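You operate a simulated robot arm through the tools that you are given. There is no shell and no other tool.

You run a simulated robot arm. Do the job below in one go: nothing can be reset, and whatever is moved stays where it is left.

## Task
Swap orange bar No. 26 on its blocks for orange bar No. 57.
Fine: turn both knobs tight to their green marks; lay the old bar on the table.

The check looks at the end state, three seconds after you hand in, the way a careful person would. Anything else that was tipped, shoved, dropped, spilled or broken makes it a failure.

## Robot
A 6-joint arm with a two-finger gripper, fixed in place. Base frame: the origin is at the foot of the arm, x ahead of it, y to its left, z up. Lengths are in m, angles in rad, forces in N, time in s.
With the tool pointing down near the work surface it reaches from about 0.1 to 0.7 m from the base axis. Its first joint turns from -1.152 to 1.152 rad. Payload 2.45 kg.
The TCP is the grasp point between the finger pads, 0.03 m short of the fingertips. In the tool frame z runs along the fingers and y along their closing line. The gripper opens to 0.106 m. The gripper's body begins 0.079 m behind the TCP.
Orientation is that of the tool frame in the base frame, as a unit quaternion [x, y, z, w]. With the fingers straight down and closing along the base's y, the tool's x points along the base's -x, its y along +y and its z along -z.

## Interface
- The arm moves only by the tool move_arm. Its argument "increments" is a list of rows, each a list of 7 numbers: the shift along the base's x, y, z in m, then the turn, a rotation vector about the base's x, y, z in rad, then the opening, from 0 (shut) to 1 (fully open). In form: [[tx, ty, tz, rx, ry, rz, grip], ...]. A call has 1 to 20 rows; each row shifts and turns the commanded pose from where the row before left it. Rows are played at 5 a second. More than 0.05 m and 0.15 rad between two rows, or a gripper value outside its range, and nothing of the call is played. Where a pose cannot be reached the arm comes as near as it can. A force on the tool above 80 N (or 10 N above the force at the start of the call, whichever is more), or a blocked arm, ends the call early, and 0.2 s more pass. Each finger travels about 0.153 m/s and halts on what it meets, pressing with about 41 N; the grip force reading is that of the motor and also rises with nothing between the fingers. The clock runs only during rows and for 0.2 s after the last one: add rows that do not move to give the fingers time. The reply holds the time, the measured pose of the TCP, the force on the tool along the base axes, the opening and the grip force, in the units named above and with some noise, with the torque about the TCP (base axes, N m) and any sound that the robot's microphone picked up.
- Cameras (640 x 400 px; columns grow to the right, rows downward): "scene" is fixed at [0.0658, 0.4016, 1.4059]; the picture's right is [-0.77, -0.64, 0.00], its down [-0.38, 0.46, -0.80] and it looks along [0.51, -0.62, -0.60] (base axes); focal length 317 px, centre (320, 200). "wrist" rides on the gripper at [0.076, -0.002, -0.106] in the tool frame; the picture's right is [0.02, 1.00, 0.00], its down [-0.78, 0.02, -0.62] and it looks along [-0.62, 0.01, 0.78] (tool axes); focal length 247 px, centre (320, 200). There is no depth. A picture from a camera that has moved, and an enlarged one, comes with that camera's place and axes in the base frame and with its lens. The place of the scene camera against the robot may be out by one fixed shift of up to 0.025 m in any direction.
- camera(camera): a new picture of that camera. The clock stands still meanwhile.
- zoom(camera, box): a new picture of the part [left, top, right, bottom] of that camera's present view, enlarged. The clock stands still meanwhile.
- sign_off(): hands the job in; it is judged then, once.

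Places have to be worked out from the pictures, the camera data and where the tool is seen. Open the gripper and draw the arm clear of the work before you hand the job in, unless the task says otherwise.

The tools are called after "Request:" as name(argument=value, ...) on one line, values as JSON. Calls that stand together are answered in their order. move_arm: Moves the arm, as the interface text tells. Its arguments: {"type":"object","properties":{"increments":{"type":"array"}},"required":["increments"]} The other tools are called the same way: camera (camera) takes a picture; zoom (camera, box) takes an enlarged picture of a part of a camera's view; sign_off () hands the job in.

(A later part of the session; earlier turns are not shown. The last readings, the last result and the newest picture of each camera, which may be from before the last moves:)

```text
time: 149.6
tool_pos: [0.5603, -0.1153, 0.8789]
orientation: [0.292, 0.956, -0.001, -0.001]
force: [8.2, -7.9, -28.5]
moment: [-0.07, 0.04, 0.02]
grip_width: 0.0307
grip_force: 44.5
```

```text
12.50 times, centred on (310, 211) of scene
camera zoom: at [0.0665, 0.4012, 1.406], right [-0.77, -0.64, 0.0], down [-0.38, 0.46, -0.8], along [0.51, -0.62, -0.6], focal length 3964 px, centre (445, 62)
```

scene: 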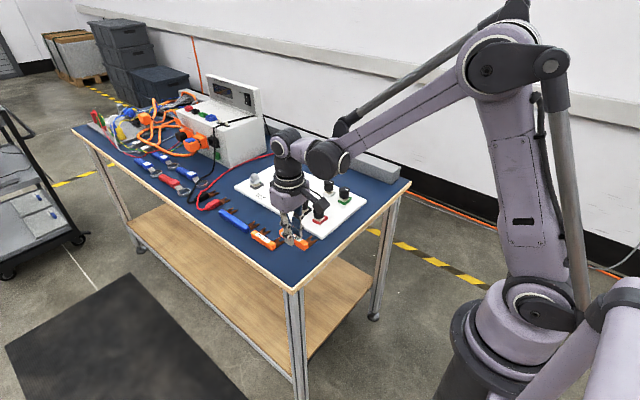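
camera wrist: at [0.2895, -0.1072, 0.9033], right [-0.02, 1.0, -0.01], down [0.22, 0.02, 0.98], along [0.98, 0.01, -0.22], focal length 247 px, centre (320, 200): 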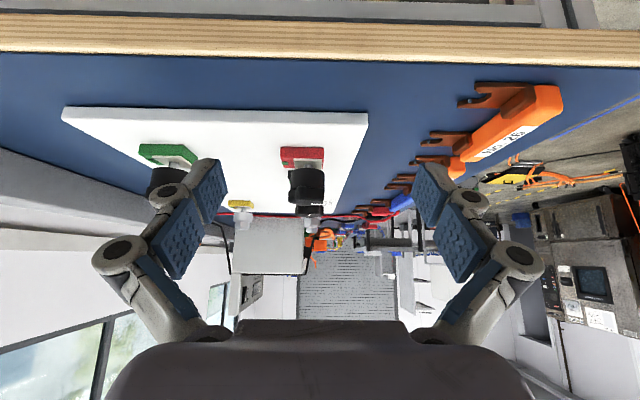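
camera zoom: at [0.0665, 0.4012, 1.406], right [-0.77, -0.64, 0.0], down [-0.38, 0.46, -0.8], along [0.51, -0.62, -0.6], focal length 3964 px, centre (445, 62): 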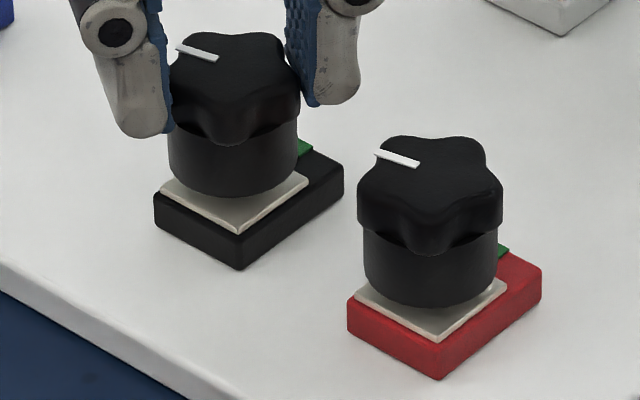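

Both knobs are at about 110° and level with each other. I release, rise and return to bar 57.

Request:
move_arm(increments=[[-0.0003, 0.0004, -0.001, 0, 0, 0, 0.2], [0, 0, 0, 0, 0, 0, 0.35], [0, 0, 0, 0, 0, 0, 0.45], [0, 0, 0.025, 0, 0, 0, 0.45], [0, 0, 0.025, 0, 0, 0, 0.45], [0.0013, 0.03, 0, 0, 0, 0.119, 0.4], [0.0013, 0.03, 0, 0, 0, 0.119, 0.35], [0.0013, 0.03, 0, 0, 0, 0.119, 0.29], [0.0013, 0.03, 0, 0, 0, 0.119, 0.29], [0.0013, 0.032, 0, 0, 0, 0.118, 0.29], [0, 0, -0.02, 0, 0, 0, 0.29], [0, 0, -0.02, 0, 0, 0, 0.29], [0, 0, 0, 0, 0, 0, 0.29], [0, 0, 0, 0, 0, 0, 0.29]])

Request:
zoom(camera="wrist", box=[220, 60, 420, 185])

Request:
zoom(camera="scene", box=[285, 195, 335, 227])

```text
time: 152.6
tool_pos: [0.5672, 0.0384, 0.8917]
orientation: [0.0, 1.0, 0.0, -0.001]
force: [0.1, -0.1, 0.2]
moment: [0.01, -0.02, 0.0]
grip_width: 0.0306
grip_force: 0.0
```

```text
3.20 times, centred on (320, 122) of wrist
camera zoom: at [0.4908, 0.036, 0.9969], right [-0.02, 1.0, 0.0], down [0.78, 0.02, 0.62], along [0.62, 0.01, -0.78], focal length 790 px, centre (320, 448)
```

zoom: 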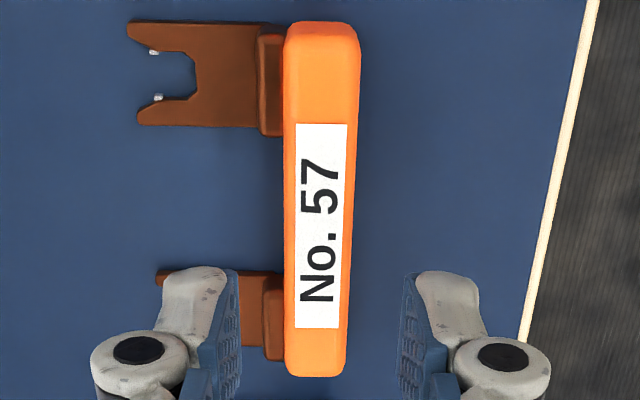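

```text
12.50 times, centred on (310, 211) of scene
camera zoom: at [0.0658, 0.4016, 1.4059], right [-0.77, -0.64, 0.0], down [-0.38, 0.46, -0.8], along [0.51, -0.62, -0.6], focal length 3964 px, centre (445, 62)
```

zoom: 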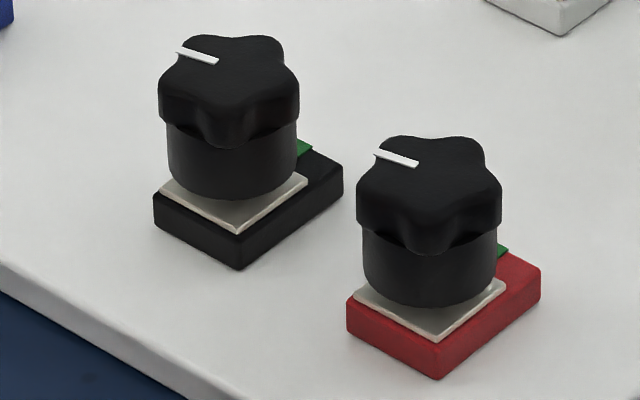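

Both knobs are at equal height now. I descend to bar 57 at the earlier grip height.

Request:
move_arm(increments=[[-0.0005, 0.0003, -0.02, 0, 0, 0, 0.29], [0, 0, -0.02, 0, 0, 0, 0.29], [0, 0, -0.013, 0, 0, 0, 0.29], [0, 0, 0, 0, 0, 0, 0.29], [0, 0, 0, 0, 0, 0, 0.29]])

Request:
zoom(camera="wrist", box=[220, 60, 420, 185])

```text
time: 153.8
tool_pos: [0.5653, 0.0378, 0.8363]
orientation: [-0.001, 1.0, -0.002, 0.001]
force: [0.5, -0.2, 0.0]
moment: [0.01, -0.01, -0.02]
grip_width: 0.0307
grip_force: 0.1
```

```text
3.20 times, centred on (320, 122) of wrist
camera zoom: at [0.4893, 0.0365, 0.9426], right [-0.02, 1.0, 0.0], down [0.78, 0.02, 0.62], along [0.62, 0.01, -0.78], focal length 790 px, centre (320, 448)
```

zoom: 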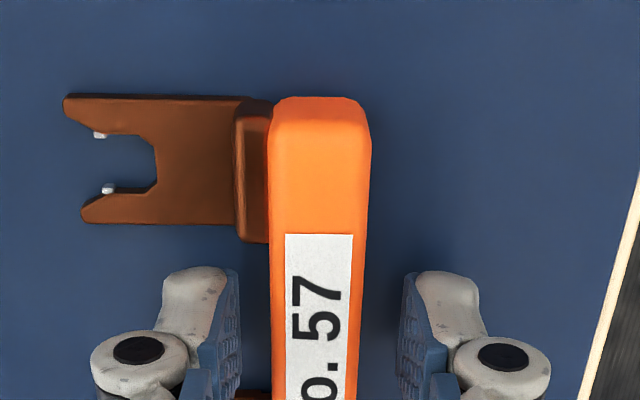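

The label sits 4 px off the earlier reference, so I shift +0.8 mm in x and -0.4 mm in z, then close.

Request:
move_arm(increments=[[0.0008, 0, -0.0004, 0, 0, 0, 0.29], [0, 0, 0, 0, 0, 0, 0.29], [0, 0, 0, 0, 0, 0, 0.18], [0, 0, 0, 0, 0, 0, 0.08], [0, 0, 0, 0, 0, 0, 0.08], [0, 0, 0, 0, 0, 0, 0.08]])

Request:
zoom(camera="wrist", box=[220, 60, 420, 185])

```text
time: 155.2
tool_pos: [0.5666, 0.0386, 0.8356]
orientation: [-0.001, 1.0, -0.001, 0.0]
force: [1.5, 0.0, 0.5]
moment: [-0.02, 0.03, 0.0]
grip_width: 0.0155
grip_force: 41.3
```

```text
3.20 times, centred on (320, 122) of wrist
camera zoom: at [0.4904, 0.0364, 0.9422], right [-0.02, 1.0, 0.0], down [0.78, 0.02, 0.62], along [0.62, 0.01, -0.78], focal length 790 px, centre (320, 448)
```

zoom: 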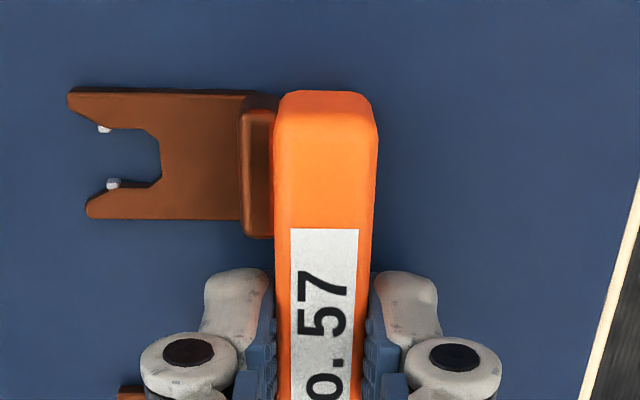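

The grip matches the reference again. I lift and carry bar 57 to its staging spot in front of the knobs, then lower it to net +25.1 mm above its table height.

Request:
move_arm(increments=[[0, 0, 0.02, 0, 0, 0, 0.08], [0, 0, 0.02, 0, 0, 0, 0.08], [0, 0, 0.02, 0, 0, 0, 0.08], [-0.0122, -0.0263, 0, 0, 0, 0, 0.08], [-0.0122, -0.0263, 0, 0, 0, 0, 0.08], [-0.0121, -0.0263, 0, 0, 0, 0, 0.08], [0, 0, -0.015, 0, 0, 0, 0.08], [0, 0, -0.012, 0, 0, 0, 0.08], [0, 0, -0.0079, 0, 0, 0, 0.08], [0, -0.0072, 0, 0, 0, 0, 0.08], [0, 0, 0, 0, 0, 0, 0.08], [0, 0, 0, 0, 0, 0, 0.08]])

Request:
zoom(camera="wrist", box=[200, 60, 400, 185])

Request:
zoom(camera="scene", box=[270, 180, 350, 230])

```text
time: 157.8
tool_pos: [0.529, -0.0453, 0.8583]
orientation: [-0.001, 1.0, -0.001, 0.0]
force: [0.3, -1.0, -0.8]
moment: [0.03, -0.02, -0.02]
grip_width: 0.0153
grip_force: 41.6
```

```text
3.20 times, centred on (300, 122) of wrist
camera zoom: at [0.4533, -0.049, 0.9661], right [-0.02, 1.0, 0.0], down [0.78, 0.02, 0.62], along [0.62, 0.01, -0.78], focal length 790 px, centre (384, 448)
```

zoom: 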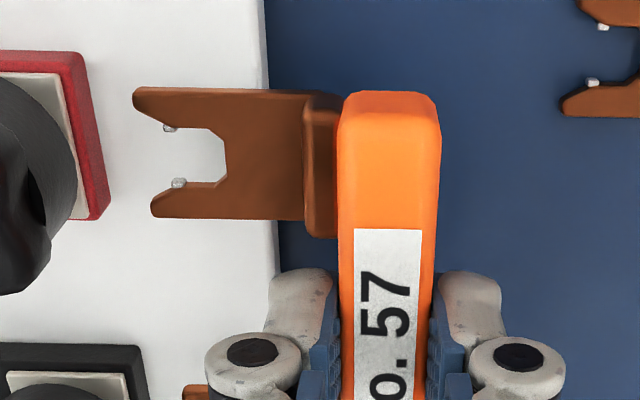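

```text
8.00 times, centred on (310, 205) of scene
camera zoom: at [0.0658, 0.4015, 1.4059], right [-0.77, -0.64, 0.0], down [-0.38, 0.46, -0.8], along [0.51, -0.62, -0.6], focal length 2537 px, centre (400, 160)
```

zoom: 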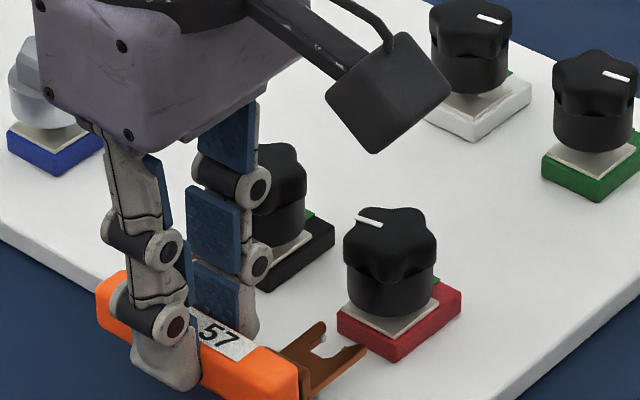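

The readings scatter by a millimetre or so. I take another still reading to average.

Request:
move_arm(increments=[[0, 0, 0, 0, 0, 0, 0.08], [0, 0, 0, 0, 0, 0, 0.08]])

Request:
zoom(camera="wrist", box=[200, 60, 400, 185])

Request:
move_arm(increments=[[0, 0, 0, 0, 0, 0, 0.08]])

Request:
zoom(camera="wrist", box=[200, 60, 400, 185])

```text
time: 158.4
tool_pos: [0.529, -0.0461, 0.8605]
orientation: [-0.001, 1.0, -0.001, 0.0]
force: [-0.5, 0.4, -0.8]
moment: [-0.01, -0.01, 0.01]
grip_width: 0.0158
grip_force: 40.9
```

```text
3.20 times, centred on (300, 122) of wrist
camera zoom: at [0.4533, -0.0489, 0.9662], right [-0.02, 1.0, 0.0], down [0.78, 0.02, 0.62], along [0.62, 0.01, -0.78], focal length 790 px, centre (384, 448)
```

zoom: 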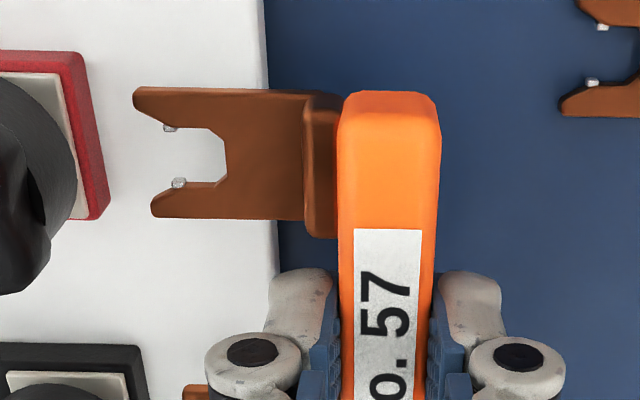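

```text
time: 158.8
tool_pos: [0.5303, -0.047, 0.8597]
orientation: [-0.001, 1.0, -0.001, 0.001]
force: [0.6, -0.4, -0.5]
moment: [0.0, 0.01, -0.04]
grip_width: 0.0158
grip_force: 40.6
```

```text
3.20 times, centred on (300, 122) of wrist
camera zoom: at [0.4533, -0.0489, 0.9661], right [-0.02, 1.0, 0.0], down [0.78, 0.02, 0.62], along [0.62, 0.01, -0.78], focal length 790 px, centre (384, 448)
```

zoom: 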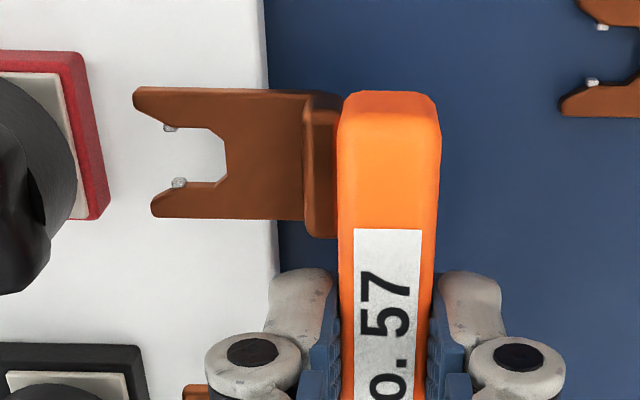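

The camera pose is the steady reading: (0.4533, -0.0489, 0.9661). Bar 26's seated pose was (0.4540, -0.0836, 0.9668), so I raise 1.2 mm and shift 0.6 mm in x to enter just above the plates.

Request:
move_arm(increments=[[0.0006, 0, 0.0012, 0, 0, 0, 0.08], [0, 0, 0, 0, 0, 0, 0.08], [0, 0, 0, 0, 0, 0, 0.08]])

Request:
zoom(camera="wrist", box=[200, 60, 400, 185])

```text
time: 159.6
tool_pos: [0.5299, -0.0468, 0.861]
orientation: [0.0, 1.0, -0.001, 0.0]
force: [0.2, -0.1, 0.0]
moment: [0.0, 0.0, 0.0]
grip_width: 0.0153
grip_force: 41.3
```

```text
3.20 times, centred on (300, 122) of wrist
camera zoom: at [0.4544, -0.0494, 0.9674], right [-0.02, 1.0, 0.0], down [0.78, 0.02, 0.62], along [0.62, 0.01, -0.78], focal length 790 px, centre (384, 448)
```

zoom: 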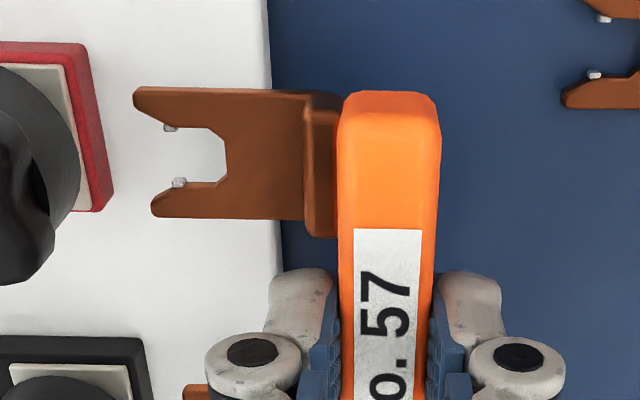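

The height is right; x is 0.4 mm over, which I correct while pushing in -y. I go 13 mm first and check.

Request:
move_arm(increments=[[-0.0004, -0.002, 0, 0, 0, 0, 0.08], [0, -0.003, 0, 0, 0, 0, 0.08], [0, -0.003, 0, 0, 0, 0, 0.08], [0, -0.003, 0, 0, 0, 0, 0.08], [0, -0.002, 0, 0, 0, 0, 0.08], [0, 0, 0, 0, 0, 0, 0.08]])

Request:
zoom(camera="wrist", box=[200, 60, 400, 185])

Request:
zoom(camera="scene", box=[300, 200, 332, 220])

```text
time: 161.0
tool_pos: [0.5307, -0.0605, 0.8615]
orientation: [-0.001, 1.0, -0.002, 0.001]
force: [-0.1, -0.3, -1.0]
moment: [0.02, 0.0, 0.01]
grip_width: 0.0155
grip_force: 41.2
```

```text
3.20 times, centred on (300, 122) of wrist
camera zoom: at [0.4541, -0.0628, 0.968], right [-0.02, 1.0, 0.0], down [0.78, 0.02, 0.62], along [0.62, 0.01, -0.78], focal length 790 px, centre (384, 448)
```

zoom: 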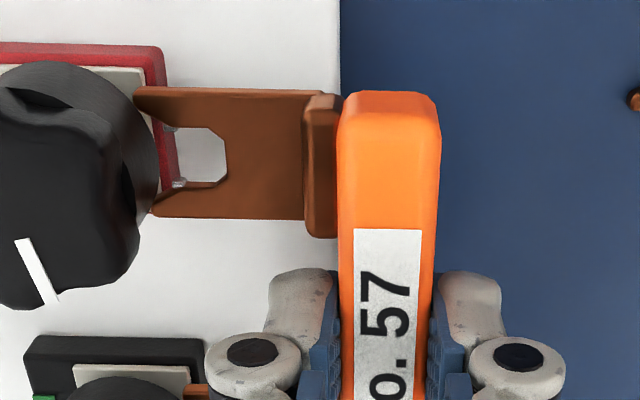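

```text
16.00 times, centred on (316, 210) of scene
camera zoom: at [0.0658, 0.4015, 1.4059], right [-0.77, -0.64, 0.0], down [-0.38, 0.46, -0.8], along [0.51, -0.62, -0.6], focal length 5074 px, centre (384, 40)
```

zoom: 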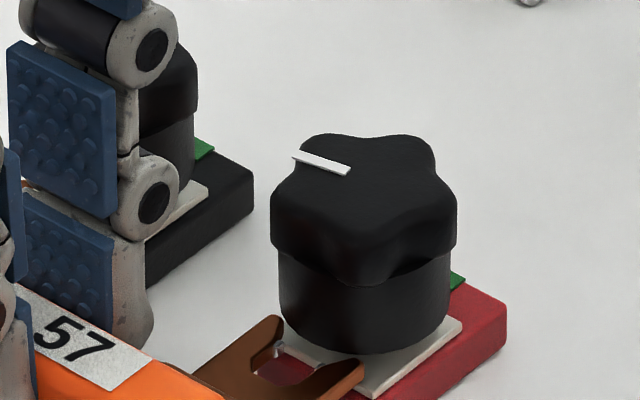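

The fork tips are just about to enter under the knobs. The height crept to 0.9680, so I lower 0.7 mm and advance 4 mm carefully.

Request:
move_arm(increments=[[0, 0, -0.0008, 0, 0, 0, 0.08], [0, -0.0015, 0, 0, 0, 0, 0.08], [0, -0.0015, 0, 0, 0, 0, 0.08], [0, -0.001, 0, 0, 0, 0, 0.08], [0, 0, 0, 0, 0, 0, 0.08]])

Request:
zoom(camera="wrist", box=[200, 60, 400, 185])

Request:
zoom(camera="scene", box=[300, 200, 332, 220])

```text
time: 162.2
tool_pos: [0.5297, -0.0666, 0.86]
orientation: [-0.001, 1.0, -0.002, 0.0]
force: [0.5, -0.9, -1.1]
moment: [-0.01, 0.0, -0.01]
grip_width: 0.0152
grip_force: 40.7
```

```text
3.20 times, centred on (300, 122) of wrist
camera zoom: at [0.4536, -0.0676, 0.967], right [-0.02, 1.0, 0.0], down [0.78, 0.02, 0.62], along [0.62, 0.01, -0.78], focal length 790 px, centre (384, 448)
```

zoom: 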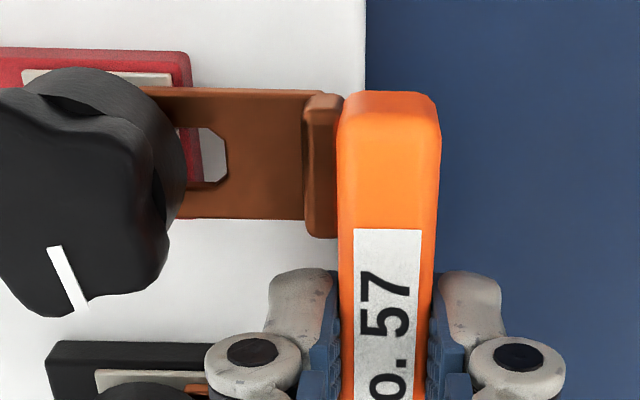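

```text
16.00 times, centred on (316, 210) of scene
camera zoom: at [0.0658, 0.4015, 1.4059], right [-0.77, -0.64, 0.0], down [-0.38, 0.46, -0.8], along [0.51, -0.62, -0.6], focal length 5074 px, centre (384, 40)
```

zoom: 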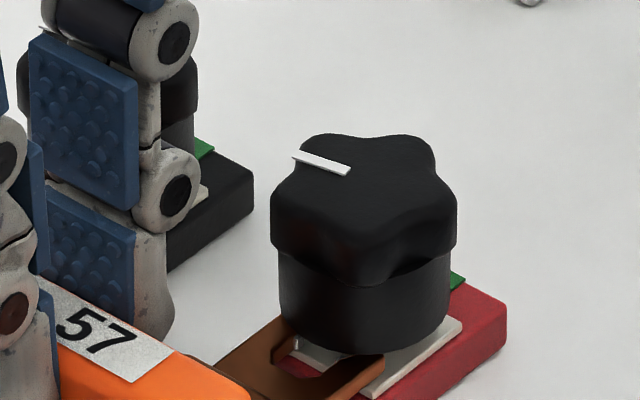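

The forks are entering with no force and the knob isn't lifted. I continue 8 mm.

Request:
move_arm(increments=[[0, -0.002, 0, 0, 0, 0, 0.08], [0, -0.002, 0, 0, 0, 0, 0.08], [0, -0.002, 0, 0, 0, 0, 0.08], [0, -0.002, 0, 0, 0, 0, 0.08], [0, 0, 0, 0, 0, 0, 0.08]])

Request:
zoom(camera="wrist", box=[200, 60, 400, 185])

Request:
zoom(camera="scene", box=[300, 200, 332, 220])

```text
time: 163.4
tool_pos: [0.5302, -0.0739, 0.8602]
orientation: [-0.001, 1.0, -0.001, 0.001]
force: [-0.1, 0.1, -1.2]
moment: [-0.02, -0.02, 0.0]
grip_width: 0.0154
grip_force: 41.4
```

```text
3.20 times, centred on (300, 122) of wrist
camera zoom: at [0.4538, -0.076, 0.9673], right [-0.02, 1.0, 0.0], down [0.78, 0.02, 0.62], along [0.62, 0.01, -0.78], focal length 790 px, centre (384, 448)
```

zoom: 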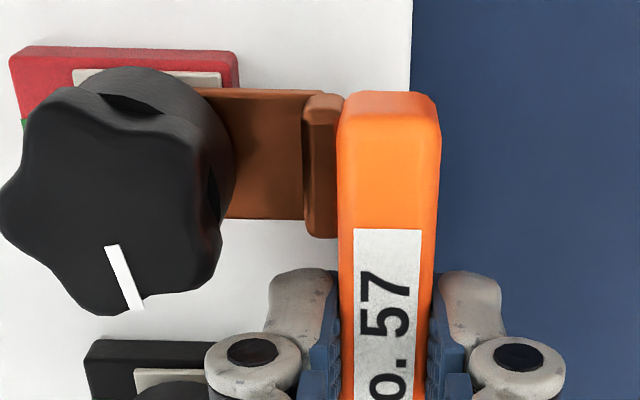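

```text
16.00 times, centred on (316, 210) of scene
camera zoom: at [0.0658, 0.4015, 1.4059], right [-0.77, -0.64, 0.0], down [-0.38, 0.46, -0.8], along [0.51, -0.62, -0.6], focal length 5074 px, centre (384, 40)
```

zoom: 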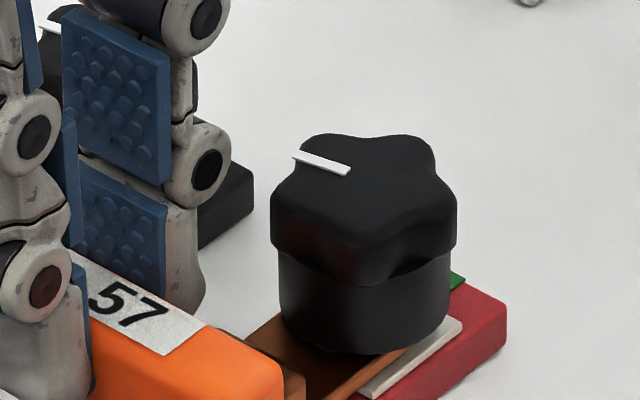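

No force yet. I advance in 2 mm bites, watching for the detents.

Request:
move_arm(increments=[[0, -0.001, 0, 0, 0, 0, 0.08], [0, -0.001, 0, 0, 0, 0, 0.08]])

Request:
move_arm(increments=[[0, -0.001, 0, 0, 0, 0, 0.08], [0, -0.001, 0, 0, 0, 0, 0.08]])

Request:
move_arm(increments=[[0, -0.001, 0, 0, 0, 0, 0.08], [0, -0.001, 0, 0, 0, 0, 0.08]])

Request:
move_arm(increments=[[0, -0.001, 0, 0, 0, 0, 0.08], [0, -0.0006, 0, 0, 0, 0, 0.08]])

Request:
zoom(camera="wrist", box=[240, 100, 400, 200])

```text
time: 164.0
tool_pos: [0.5299, -0.0761, 0.8615]
orientation: [-0.001, 1.0, -0.001, 0.0]
force: [-0.4, -0.1, -1.3]
moment: [-0.01, -0.02, 0.01]
grip_width: 0.0153
grip_force: 40.9
```

```text
time: 164.6
tool_pos: [0.5308, -0.0764, 0.861]
orientation: [-0.001, 1.0, -0.001, 0.0]
force: [-0.6, 0.4, -1.4]
moment: [0.0, -0.02, -0.03]
grip_width: 0.0156
grip_force: 40.7
```

```text
time: 165.2
tool_pos: [0.532, -0.078, 0.8615]
orientation: [-0.001, 1.0, -0.001, 0.001]
force: [-1.3, 0.0, 0.2]
moment: [-0.05, -0.03, 0.02]
grip_width: 0.0157
grip_force: 41.1
```

```text
time: 165.8
tool_pos: [0.5305, -0.0811, 0.8602]
orientation: [0.0, 1.0, -0.001, 0.0]
force: [0.0, 0.1, -0.9]
moment: [-0.01, -0.01, 0.01]
grip_width: 0.0154
grip_force: 41.0
```

```text
4.00 times, centred on (320, 150) of wrist
camera zoom: at [0.454, -0.083, 0.9668], right [-0.02, 1.0, 0.0], down [0.78, 0.02, 0.62], along [0.62, 0.01, -0.78], focal length 988 px, centre (320, 400)
```

zoom: 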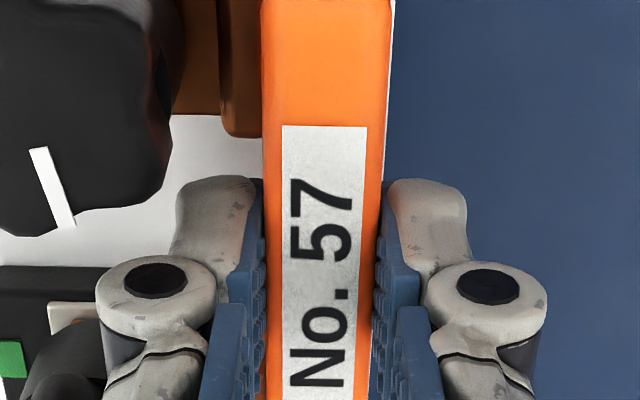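

The green mark in view suggests about 1–1.5 mm still to go. I push on in 0.7 mm bites until the slot bottoms on the studs.

Request:
move_arm(increments=[[0, -0.0007, 0, 0, 0, 0, 0.08], [0, 0, 0, 0, 0, 0, 0.08]])

Request:
move_arm(increments=[[0, -0.0007, 0, 0, 0, 0, 0.08], [0, 0, 0, 0, 0, 0, 0.08]])

Request:
zoom(camera="wrist", box=[240, 100, 400, 200])

```text
time: 166.4
tool_pos: [0.531, -0.0814, 0.861]
orientation: [0.0, 1.0, 0.0, 0.001]
force: [-1.5, 1.0, 4.3]
moment: [-0.07, 0.01, 0.02]
grip_width: 0.0153
grip_force: 40.9
```

```text
time: 167.0
tool_pos: [0.53, -0.0817, 0.8609]
orientation: [-0.001, 1.0, -0.001, 0.001]
force: [0.1, 0.5, -0.3]
moment: [0.0, -0.01, -0.01]
grip_width: 0.0154
grip_force: 41.3
```

```text
4.00 times, centred on (320, 150) of wrist
camera zoom: at [0.4546, -0.0844, 0.9667], right [-0.02, 1.0, 0.0], down [0.78, 0.02, 0.62], along [0.62, 0.01, -0.78], focal length 988 px, centre (320, 400)
```

zoom: 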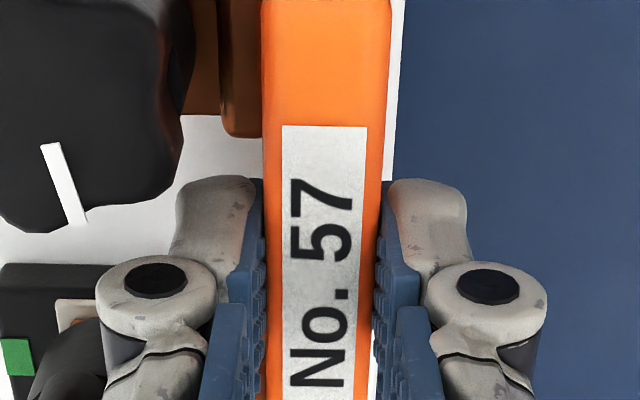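

This now matches bar 26's seat view, and the lugs brush the plates. I push a little further to feel for the stop.

Request:
move_arm(increments=[[0, -0.0007, 0, 0, 0, 0, 0.08], [0, 0, 0, 0, 0, 0, 0.08]])

Request:
move_arm(increments=[[0, -0.0007, 0, 0, 0, 0, 0.08], [0, 0, 0, 0, 0, 0, 0.08]])

Request:
zoom(camera="wrist", box=[240, 100, 400, 200])

```text
time: 167.6
tool_pos: [0.5307, -0.0827, 0.8592]
orientation: [-0.001, 1.0, 0.0, 0.0]
force: [-0.3, 0.5, -0.4]
moment: [0.03, -0.01, -0.03]
grip_width: 0.0154
grip_force: 41.1
```

```text
time: 168.2
tool_pos: [0.5315, -0.0817, 0.8601]
orientation: [-0.001, 1.0, 0.0, -0.001]
force: [2.0, 4.8, -1.2]
moment: [0.15, -0.03, -0.16]
grip_width: 0.0157
grip_force: 40.9
```

```text
4.00 times, centred on (320, 150) of wrist
camera zoom: at [0.4544, -0.0852, 0.9668], right [-0.02, 1.0, 0.0], down [0.78, 0.02, 0.62], along [0.62, 0.02, -0.78], focal length 988 px, centre (320, 400)
```

zoom: 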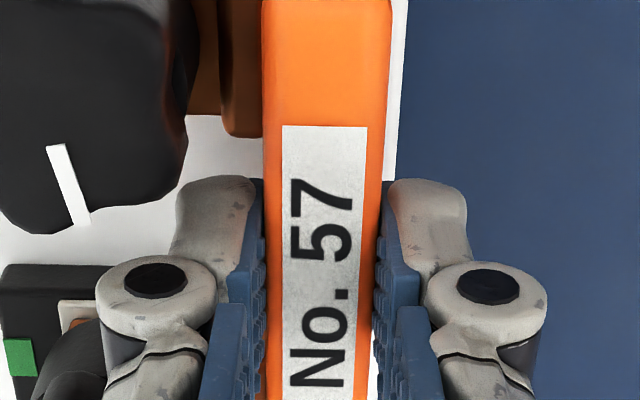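

Contact in y begins (4.8 N), so the slots are bottomed on the studs. Now I press down gently onto the plates.

Request:
move_arm(increments=[[0, 0, -0.0004, 0, 0, 0, 0.08], [0, 0, 0, 0, 0, 0, 0.08]])

Request:
move_arm(increments=[[0, 0, -0.0003, 0, 0, 0, 0.08], [0, 0, 0, 0, 0, 0, 0.08]])

```text
time: 168.8
tool_pos: [0.53, -0.0829, 0.8607]
orientation: [-0.002, 1.0, -0.001, 0.0]
force: [2.3, 8.3, 1.3]
moment: [0.2, 0.0, -0.12]
grip_width: 0.0154
grip_force: 41.4
```

```text
time: 169.4
tool_pos: [0.5305, -0.0821, 0.8605]
orientation: [-0.002, 1.0, 0.0, 0.001]
force: [6.3, 10.6, 16.9]
moment: [0.29, 0.03, -0.03]
grip_width: 0.0153
grip_force: 41.0
```

The bar is pressed home (Fy 11 N, Fz 17 N). I ease off slightly and open slowly.

Request:
move_arm(increments=[[0, 0.0002, 0.0003, 0, 0, 0, 0.08], [0, 0, 0, 0, 0, 0, 0.13], [0, 0, 0, 0, 0, 0, 0.17], [0, 0, 0, 0, 0, 0, 0.22], [0, 0, 0, 0, 0, 0, 0.27], [0, 0, 0, 0, 0, 0, 0.27]])

Request:
zoom(camera="wrist", box=[240, 100, 400, 200])

Request:
zoom(camera="scene", box=[285, 195, 335, 227])

```text
time: 170.8
tool_pos: [0.5302, -0.0833, 0.8596]
orientation: [-0.002, 1.0, -0.001, 0.0]
force: [-0.2, -0.3, 0.2]
moment: [-0.02, -0.01, 0.03]
grip_width: 0.0288
grip_force: 0.1
```

```text
4.00 times, centred on (320, 150) of wrist
camera zoom: at [0.454, -0.0853, 0.9659], right [-0.02, 1.0, 0.0], down [0.78, 0.02, 0.62], along [0.62, 0.01, -0.78], focal length 988 px, centre (320, 400)
```

zoom: 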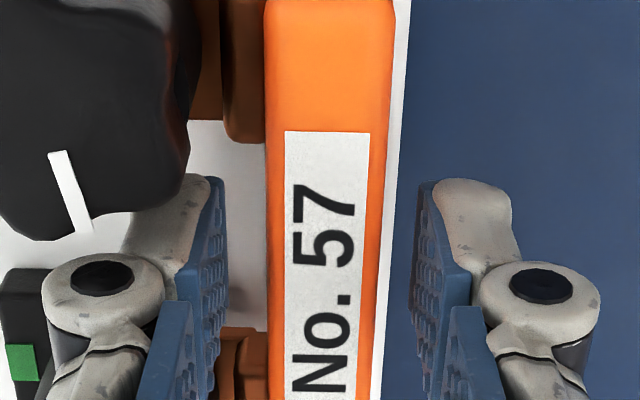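

```text
12.50 times, centred on (310, 211) of scene
camera zoom: at [0.0658, 0.4015, 1.4059], right [-0.77, -0.64, 0.0], down [-0.38, 0.46, -0.8], along [0.51, -0.62, -0.6], focal length 3964 px, centre (445, 62)
```

zoom: 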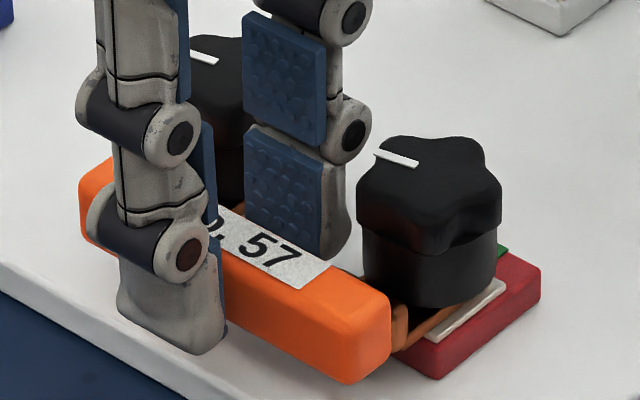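

This time the bar stays flat after release. I rise straight up and move over the red-block knob at -34°.

Request:
move_arm(increments=[[0, 0, 0.015, 0, 0, 0, 0.27], [0, 0, 0.025, 0, 0, 0, 0.27], [0, 0, 0.025, 0, 0, 0, 0.3], [-0.0061, -0.0062, 0, 0, 0, -0.119, 0.45], [-0.0061, -0.0062, 0, 0, 0, -0.119, 0.45], [-0.0061, -0.0062, 0, 0, 0, -0.119, 0.45], [-0.0061, -0.0062, 0, 0, 0, -0.119, 0.45], [-0.006, -0.0063, 0, 0, 0, -0.118, 0.45], [0, 0, 0, 0, 0, 0, 0.45], [0, 0, 0, 0, 0, 0, 0.45]])

Request:
zoom(camera="wrist", box=[240, 80, 400, 180])

Request:
zoom(camera="scene", box=[285, 195, 335, 227])

```text
time: 173.0
tool_pos: [0.4994, -0.112, 0.9253]
orientation: [0.293, 0.956, -0.001, -0.001]
force: [0.0, 0.2, -0.2]
moment: [-0.01, 0.02, 0.03]
grip_width: 0.0475
grip_force: 0.1
```

```text
4.00 times, centred on (320, 130) of wrist
camera zoom: at [0.4356, -0.0723, 1.0317], right [0.54, 0.84, 0.0], down [0.66, -0.42, 0.62], along [0.52, -0.34, -0.78], focal length 988 px, centre (320, 480)
```

zoom: 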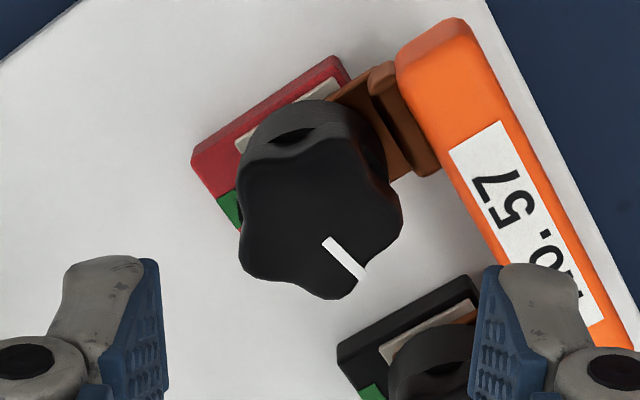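

```text
12.50 times, centred on (310, 211) of scene
camera zoom: at [0.0658, 0.4015, 1.4059], right [-0.77, -0.64, 0.0], down [-0.38, 0.46, -0.8], along [0.51, -0.62, -0.6], focal length 3964 px, centre (445, 62)
```

zoom: 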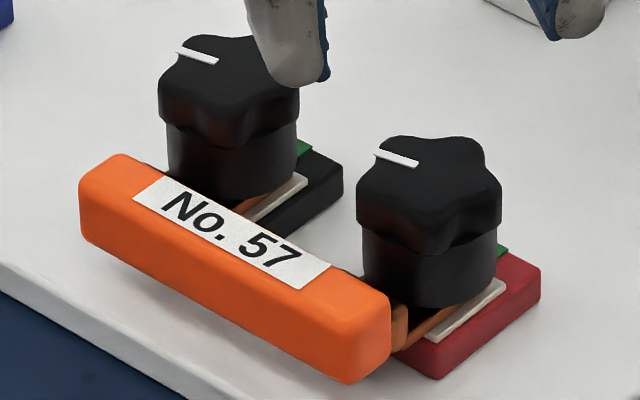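

The bar lies flat and stays. I descend onto the red-block knob, staying above the bar's top, and grip.

Request:
move_arm(increments=[[0.0002, -0.0015, -0.018, 0, 0, 0, 0.45], [0, 0, -0.018, 0, 0, 0, 0.45], [0, 0, -0.0105, 0, 0, 0, 0.45], [0, 0, 0, 0, 0, 0, 0.45], [0, 0, 0, 0, 0, 0, 0.3], [0, 0, 0, 0, 0, 0, 0.2], [0, 0, 0, 0, 0, 0, 0.2]])

Request:
zoom(camera="wrist", box=[240, 80, 400, 180])

Request:
zoom(camera="scene", box=[285, 195, 335, 227])

```text
time: 174.6
tool_pos: [0.4996, -0.1153, 0.8787]
orientation: [0.292, 0.956, -0.001, -0.001]
force: [-4.0, -4.6, -3.7]
moment: [-0.12, 0.11, -0.01]
grip_width: 0.0304
grip_force: 45.4
```

```text
4.00 times, centred on (320, 130) of wrist
camera zoom: at [0.436, -0.0737, 0.9855], right [0.54, 0.84, 0.0], down [0.66, -0.42, 0.62], along [0.52, -0.34, -0.78], focal length 988 px, centre (320, 480)
```

zoom: 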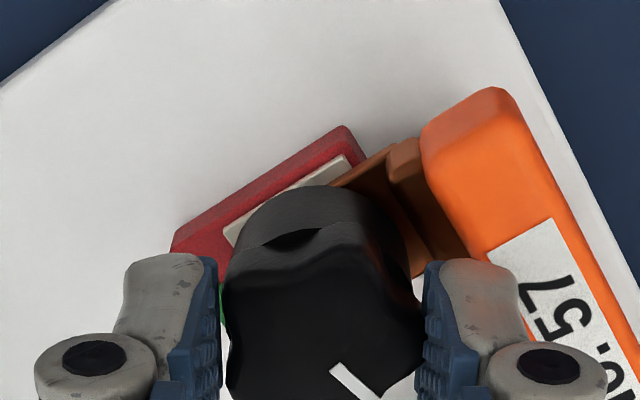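

```text
12.50 times, centred on (310, 211) of scene
camera zoom: at [0.0657, 0.4014, 1.406], right [-0.77, -0.64, 0.0], down [-0.38, 0.46, -0.8], along [0.51, -0.62, -0.6], focal length 3964 px, centre (445, 62)
```

zoom: 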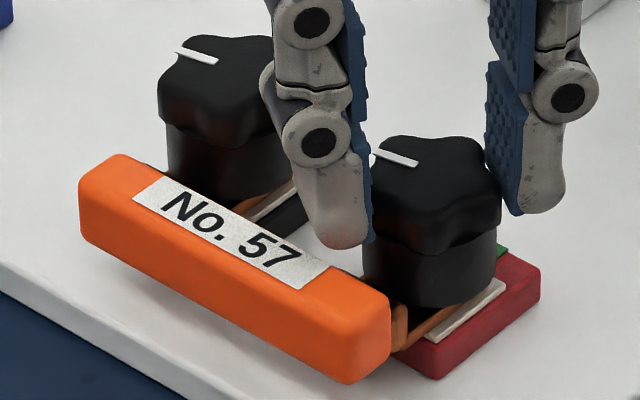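

The grip is centred. I turn clockwise 60° with a slight sink and check bar and torque.

Request:
move_arm(increments=[[0, 0, 0, 0, 0, -0.1, 0.2], [0, 0, -0.0001, 0, 0, -0.1, 0.2], [0, 0, 0, 0, 0, -0.1, 0.2], [0, 0, -0.0001, 0, 0, -0.1, 0.2], [0, 0, -0.0001, 0, 0, -0.1, 0.2], [0, 0, 0, 0, 0, -0.1, 0.2], [0, 0, -0.0001, 0, 0, -0.1, 0.2], [0, 0, -0.0001, 0, 0, -0.1, 0.2], [0, 0, 0, 0, 0, -0.1, 0.2], [0, 0, -0.0001, 0, 0, -0.1, 0.2], [0, 0, 0, 0, 0, 0, 0.2]])

Request:
zoom(camera="wrist", box=[240, 80, 400, 180])

Request:
zoom(camera="scene", box=[285, 195, 335, 227])

```text
time: 177.0
tool_pos: [0.5007, -0.1139, 0.878]
orientation: [0.715, 0.699, 0.0, -0.001]
force: [-3.8, 7.8, -3.9]
moment: [0.39, -0.05, -0.03]
grip_width: 0.0307
grip_force: 45.3
```

```text
4.00 times, centred on (320, 130) of wrist
camera zoom: at [0.5006, -0.0388, 0.9847], right [1.0, 0.0, 0.0], down [0.0, -0.78, 0.62], along [0.0, -0.62, -0.78], focal length 988 px, centre (320, 480)
```

zoom: 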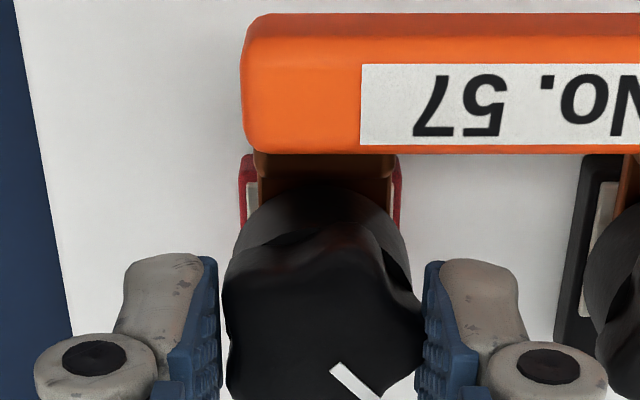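

```text
12.50 times, centred on (310, 211) of scene
camera zoom: at [0.0657, 0.4017, 1.4059], right [-0.77, -0.64, 0.0], down [-0.38, 0.46, -0.8], along [0.51, -0.62, -0.6], focal length 3964 px, centre (445, 62)
```

zoom: 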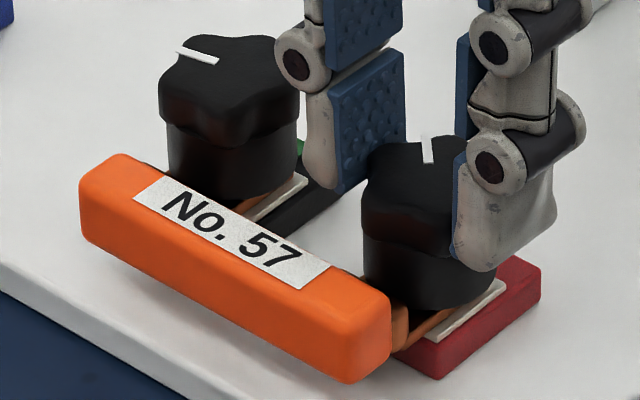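

The bar is steady and the torque tiny. About 53° remain; I turn another 40° and check.

Request:
move_arm(increments=[[0.0003, 0.0003, 0, 0, 0, -0.1, 0.2], [0, 0, -0.0001, 0, 0, -0.1, 0.2], [0, 0, -0.0001, 0, 0, -0.1, 0.2], [0, 0, 0, 0, 0, -0.1, 0.2], [0, 0, -0.0001, 0, 0, -0.1, 0.2], [0, 0, -0.0001, 0, 0, -0.1, 0.2], [0, 0, 0, 0, 0, -0.1, 0.2], [0, 0, 0, 0, 0, 0, 0.2]])

Request:
zoom(camera="wrist", box=[240, 80, 400, 180])

Request:
zoom(camera="scene", box=[285, 195, 335, 227])

```text
time: 178.8
tool_pos: [0.4991, -0.1138, 0.8776]
orientation: [0.911, 0.412, 0.0, -0.001]
force: [-0.3, 12.4, -7.3]
moment: [0.18, 0.08, 0.01]
grip_width: 0.0306
grip_force: 45.2
```

```text
4.00 times, centred on (320, 130) of wrist
camera zoom: at [0.55, -0.057, 0.9842], right [0.76, -0.65, 0.0], down [-0.5, -0.6, 0.62], along [-0.4, -0.47, -0.78], focal length 988 px, centre (320, 480)
```

zoom: 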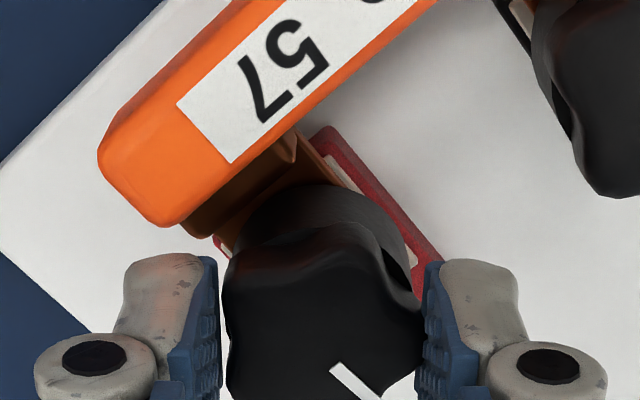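

```text
12.50 times, centred on (310, 211) of scene
camera zoom: at [0.0658, 0.4018, 1.4058], right [-0.77, -0.64, 0.0], down [-0.38, 0.46, -0.8], along [0.51, -0.62, -0.6], focal length 3964 px, centre (445, 62)
```

zoom: 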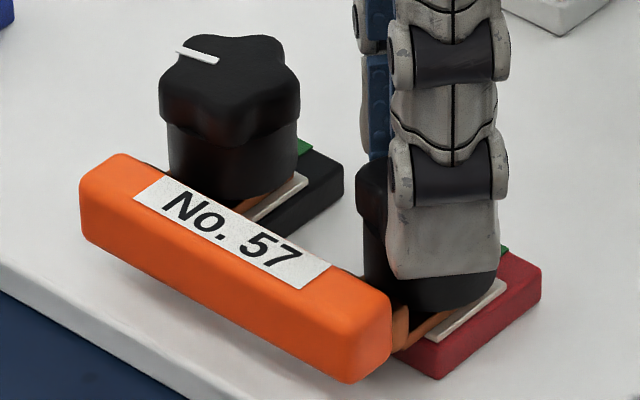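

About 13° remain. I turn the last part and read the torque.

Request:
move_arm(increments=[[0, 0.0004, -0.0001, 0, 0, -0.07, 0.2], [0, 0, 0, 0, 0, -0.08, 0.2], [0, 0, -0.0001, 0, 0, -0.07, 0.2], [0, 0, 0, 0, 0, 0, 0.2], [0, 0, 0, 0, 0, 0, 0.2]])

Request:
zoom(camera="wrist", box=[240, 80, 400, 180])

Request:
zoom(camera="scene", box=[300, 197, 340, 222])

```text
time: 180.0
tool_pos: [0.4997, -0.1148, 0.8785]
orientation: [0.951, 0.31, -0.001, 0.0]
force: [-6.2, 11.1, -7.6]
moment: [0.27, 0.2, -0.1]
grip_width: 0.0305
grip_force: 44.8
```

```text
4.00 times, centred on (320, 130) of wrist
camera zoom: at [0.5618, -0.0692, 0.984], right [0.61, -0.8, 0.0], down [-0.62, -0.47, 0.62], along [-0.5, -0.38, -0.78], focal length 988 px, centre (320, 480)
```

zoom: 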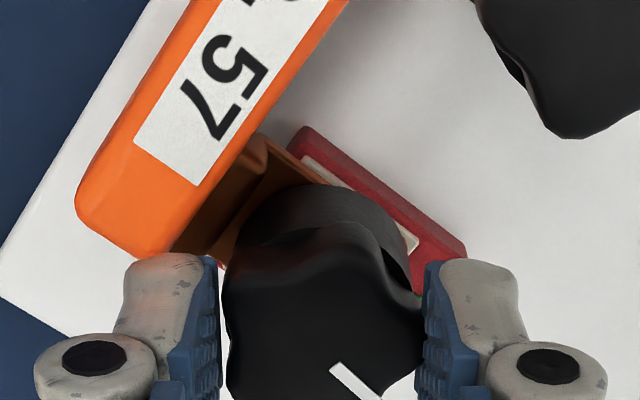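

```text
16.00 times, centred on (320, 210) of scene
camera zoom: at [0.0657, 0.4018, 1.4058], right [-0.77, -0.64, 0.0], down [-0.38, 0.46, -0.8], along [0.51, -0.62, -0.6], focal length 5074 px, centre (320, 48)
```

zoom: 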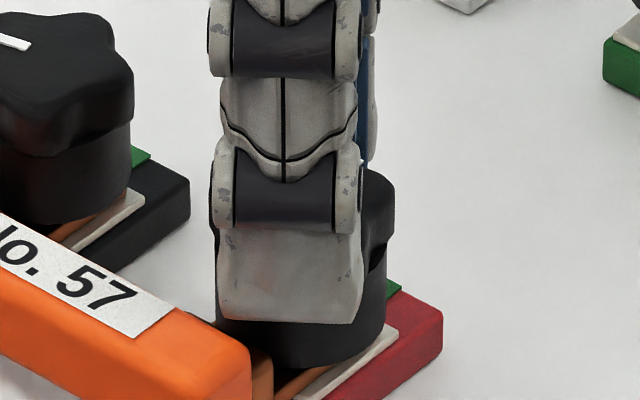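

The tool is at -144.0°, the angle at which the pointer originally sat on its mark. I release, rise and look at the pointer.

Request:
move_arm(increments=[[0, 0, 0, 0, 0, 0, 0.3], [0, 0, 0, 0, 0, 0, 0.45], [0, 0, 0, 0, 0, 0, 0.45], [0, 0, 0.02, 0, 0, 0, 0.45], [0, 0, 0.03, 0, 0, 0, 0.45], [0.005, 0, 0, 0, 0, 0.1477, 0.45], [0.005, 0, 0, 0, 0, 0.1477, 0.45], [0.005, 0, 0, 0, 0, 0.1477, 0.45], [0.005, 0, 0, 0, 0, 0.1477, 0.45], [0.005, 0, 0, 0, 0, 0.1477, 0.45], [0.005, 0, 0, 0, 0, 0.1477, 0.45], [0.005, 0, 0, 0, 0, 0.1477, 0.45], [0.005, 0, 0, 0, 0, 0.1477, 0.45], [0.005, 0, 0, 0, 0, 0.1477, 0.45], [0.005, 0, 0, 0, 0, 0.1477, 0.45], [0.005, 0, 0, 0, 0, 0.1477, 0.45], [0.0047, 0, 0, 0, 0, 0.1477, 0.45], [0, 0, 0, 0, 0, 0.1477, 0.45], [0, 0, 0, 0, 0, 0, 0.45]])

Request:
camera(camera="wrist")

Request:
zoom(camera="wrist", box=[240, 80, 400, 180])

Request:
zoom(camera="scene", box=[285, 195, 335, 227])

```text
time: 184.0
tool_pos: [0.5602, -0.1147, 0.9272]
orientation: [0.29, 0.957, -0.001, 0.0]
force: [0.0, 0.7, 0.3]
moment: [0.04, -0.02, -0.02]
grip_width: 0.0477
grip_force: 0.1
```

```text
taken
camera wrist: at [0.4964, -0.074, 1.0344], right [0.54, 0.84, 0.0], down [0.66, -0.42, 0.62], along [0.52, -0.34, -0.78], focal length 247 px, centre (320, 200)
```

wrist: 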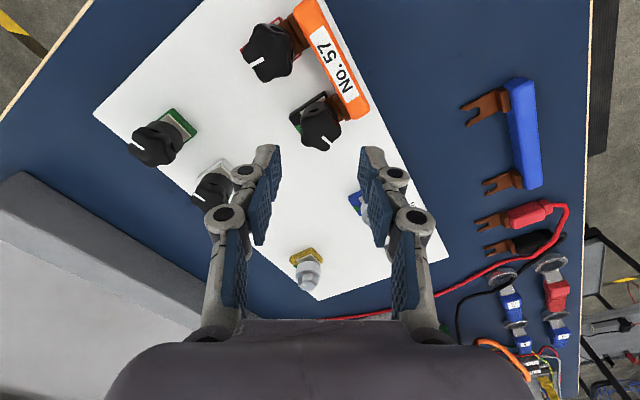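

```text
4.00 times, centred on (320, 130) of wrist
camera zoom: at [0.4964, -0.074, 1.0344], right [0.54, 0.84, 0.0], down [0.66, -0.42, 0.62], along [0.52, -0.34, -0.78], focal length 988 px, centre (320, 480)
```

zoom: 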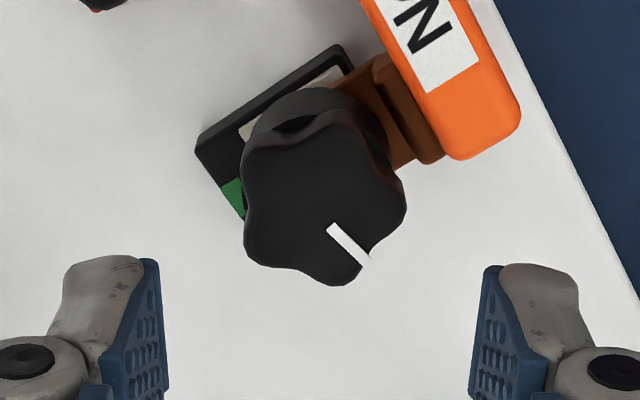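

```text
12.50 times, centred on (310, 211) of scene
camera zoom: at [0.0658, 0.4016, 1.4059], right [-0.77, -0.64, 0.0], down [-0.38, 0.46, -0.8], along [0.51, -0.62, -0.6], focal length 3964 px, centre (445, 62)
```

zoom: 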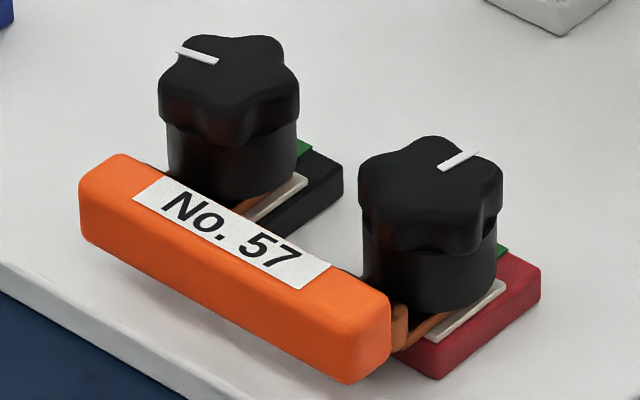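

The red pointer seems perhaps slightly past its mark in the scene view. I zoom in from both cameras to measure it.

Request:
zoom(camera="wrist", box=[220, 10, 320, 72])

Request:
zoom(camera="scene", box=[308, 202, 332, 217])

```text
6.40 times, centred on (270, 41) of wrist
camera zoom: at [0.4964, -0.074, 1.0344], right [0.54, 0.84, 0.0], down [0.66, -0.42, 0.62], along [0.52, -0.34, -0.78], focal length 1581 px, centre (640, 1218)
```

zoom: 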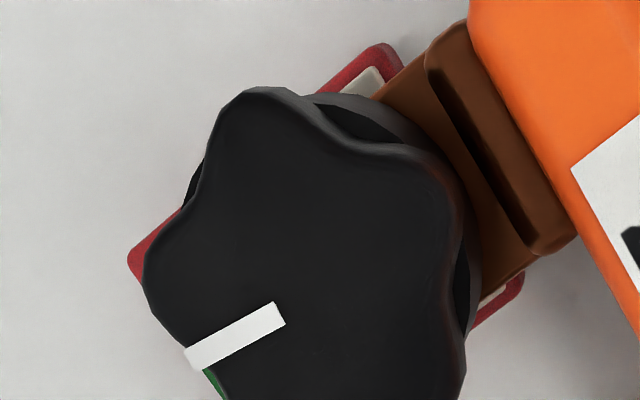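

```text
16.00 times, centred on (320, 210) of scene
camera zoom: at [0.0658, 0.4016, 1.4059], right [-0.77, -0.64, 0.0], down [-0.38, 0.46, -0.8], along [0.51, -0.62, -0.6], focal length 5074 px, centre (320, 48)
```

zoom: 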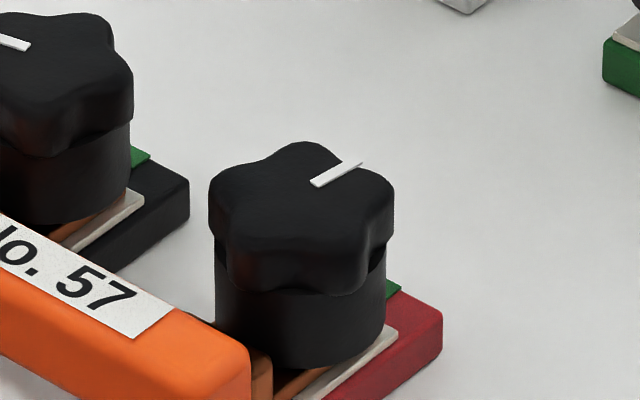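

Measured from both cameras, the red pointer is about 10° clockwise past -y, and the black one stands at about 101° rather than 110°. I grip the black-block knob now and turn it 90°, leaving the last part for a measured correction.

Request:
move_arm(increments=[[0, 0, -0.018, 0, 0, 0, 0.45], [0, 0, -0.018, 0, 0, 0, 0.45], [0, 0, -0.0125, 0, 0, 0, 0.45], [0, 0, 0, 0, 0, 0, 0.45], [0, 0, 0, 0, 0, 0, 0.3], [0, 0, 0, 0, 0, 0, 0.2], [0, 0, 0, 0, 0, 0, 0.2]])

Request:
zoom(camera="wrist", box=[240, 110, 400, 210])

Request:
zoom(camera="scene", box=[285, 195, 335, 227])

```text
time: 185.6
tool_pos: [0.5599, -0.1146, 0.879]
orientation: [0.292, 0.956, -0.001, 0.0]
force: [1.0, 0.5, -1.8]
moment: [-0.01, 0.01, -0.01]
grip_width: 0.0306
grip_force: 44.6
```

```text
4.00 times, centred on (320, 160) of wrist
camera zoom: at [0.4964, -0.0742, 0.9853], right [0.54, 0.84, 0.0], down [0.66, -0.42, 0.62], along [0.52, -0.34, -0.78], focal length 988 px, centre (320, 360)
```

zoom: 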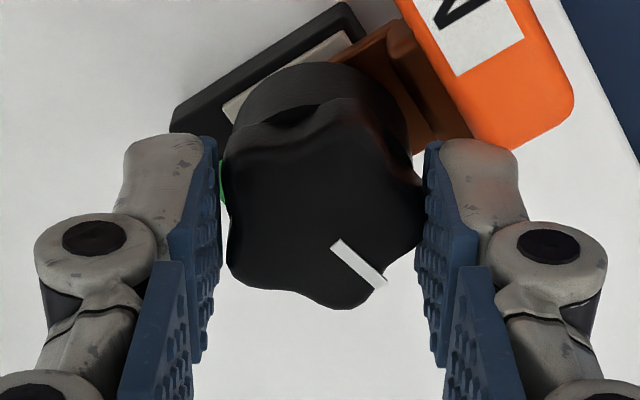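

```text
12.50 times, centred on (310, 211) of scene
camera zoom: at [0.0658, 0.4015, 1.4059], right [-0.77, -0.64, 0.0], down [-0.38, 0.46, -0.8], along [0.51, -0.62, -0.6], focal length 3964 px, centre (445, 62)
```

zoom: 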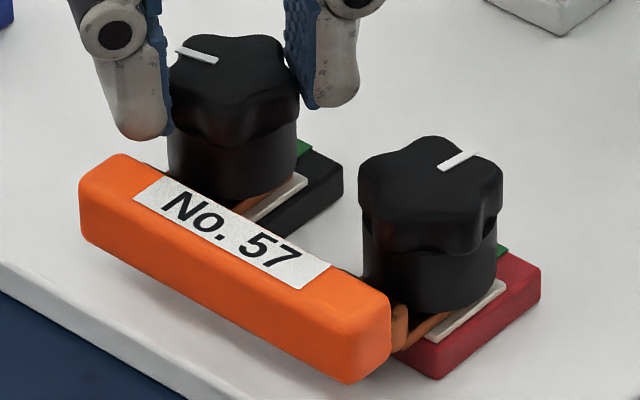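

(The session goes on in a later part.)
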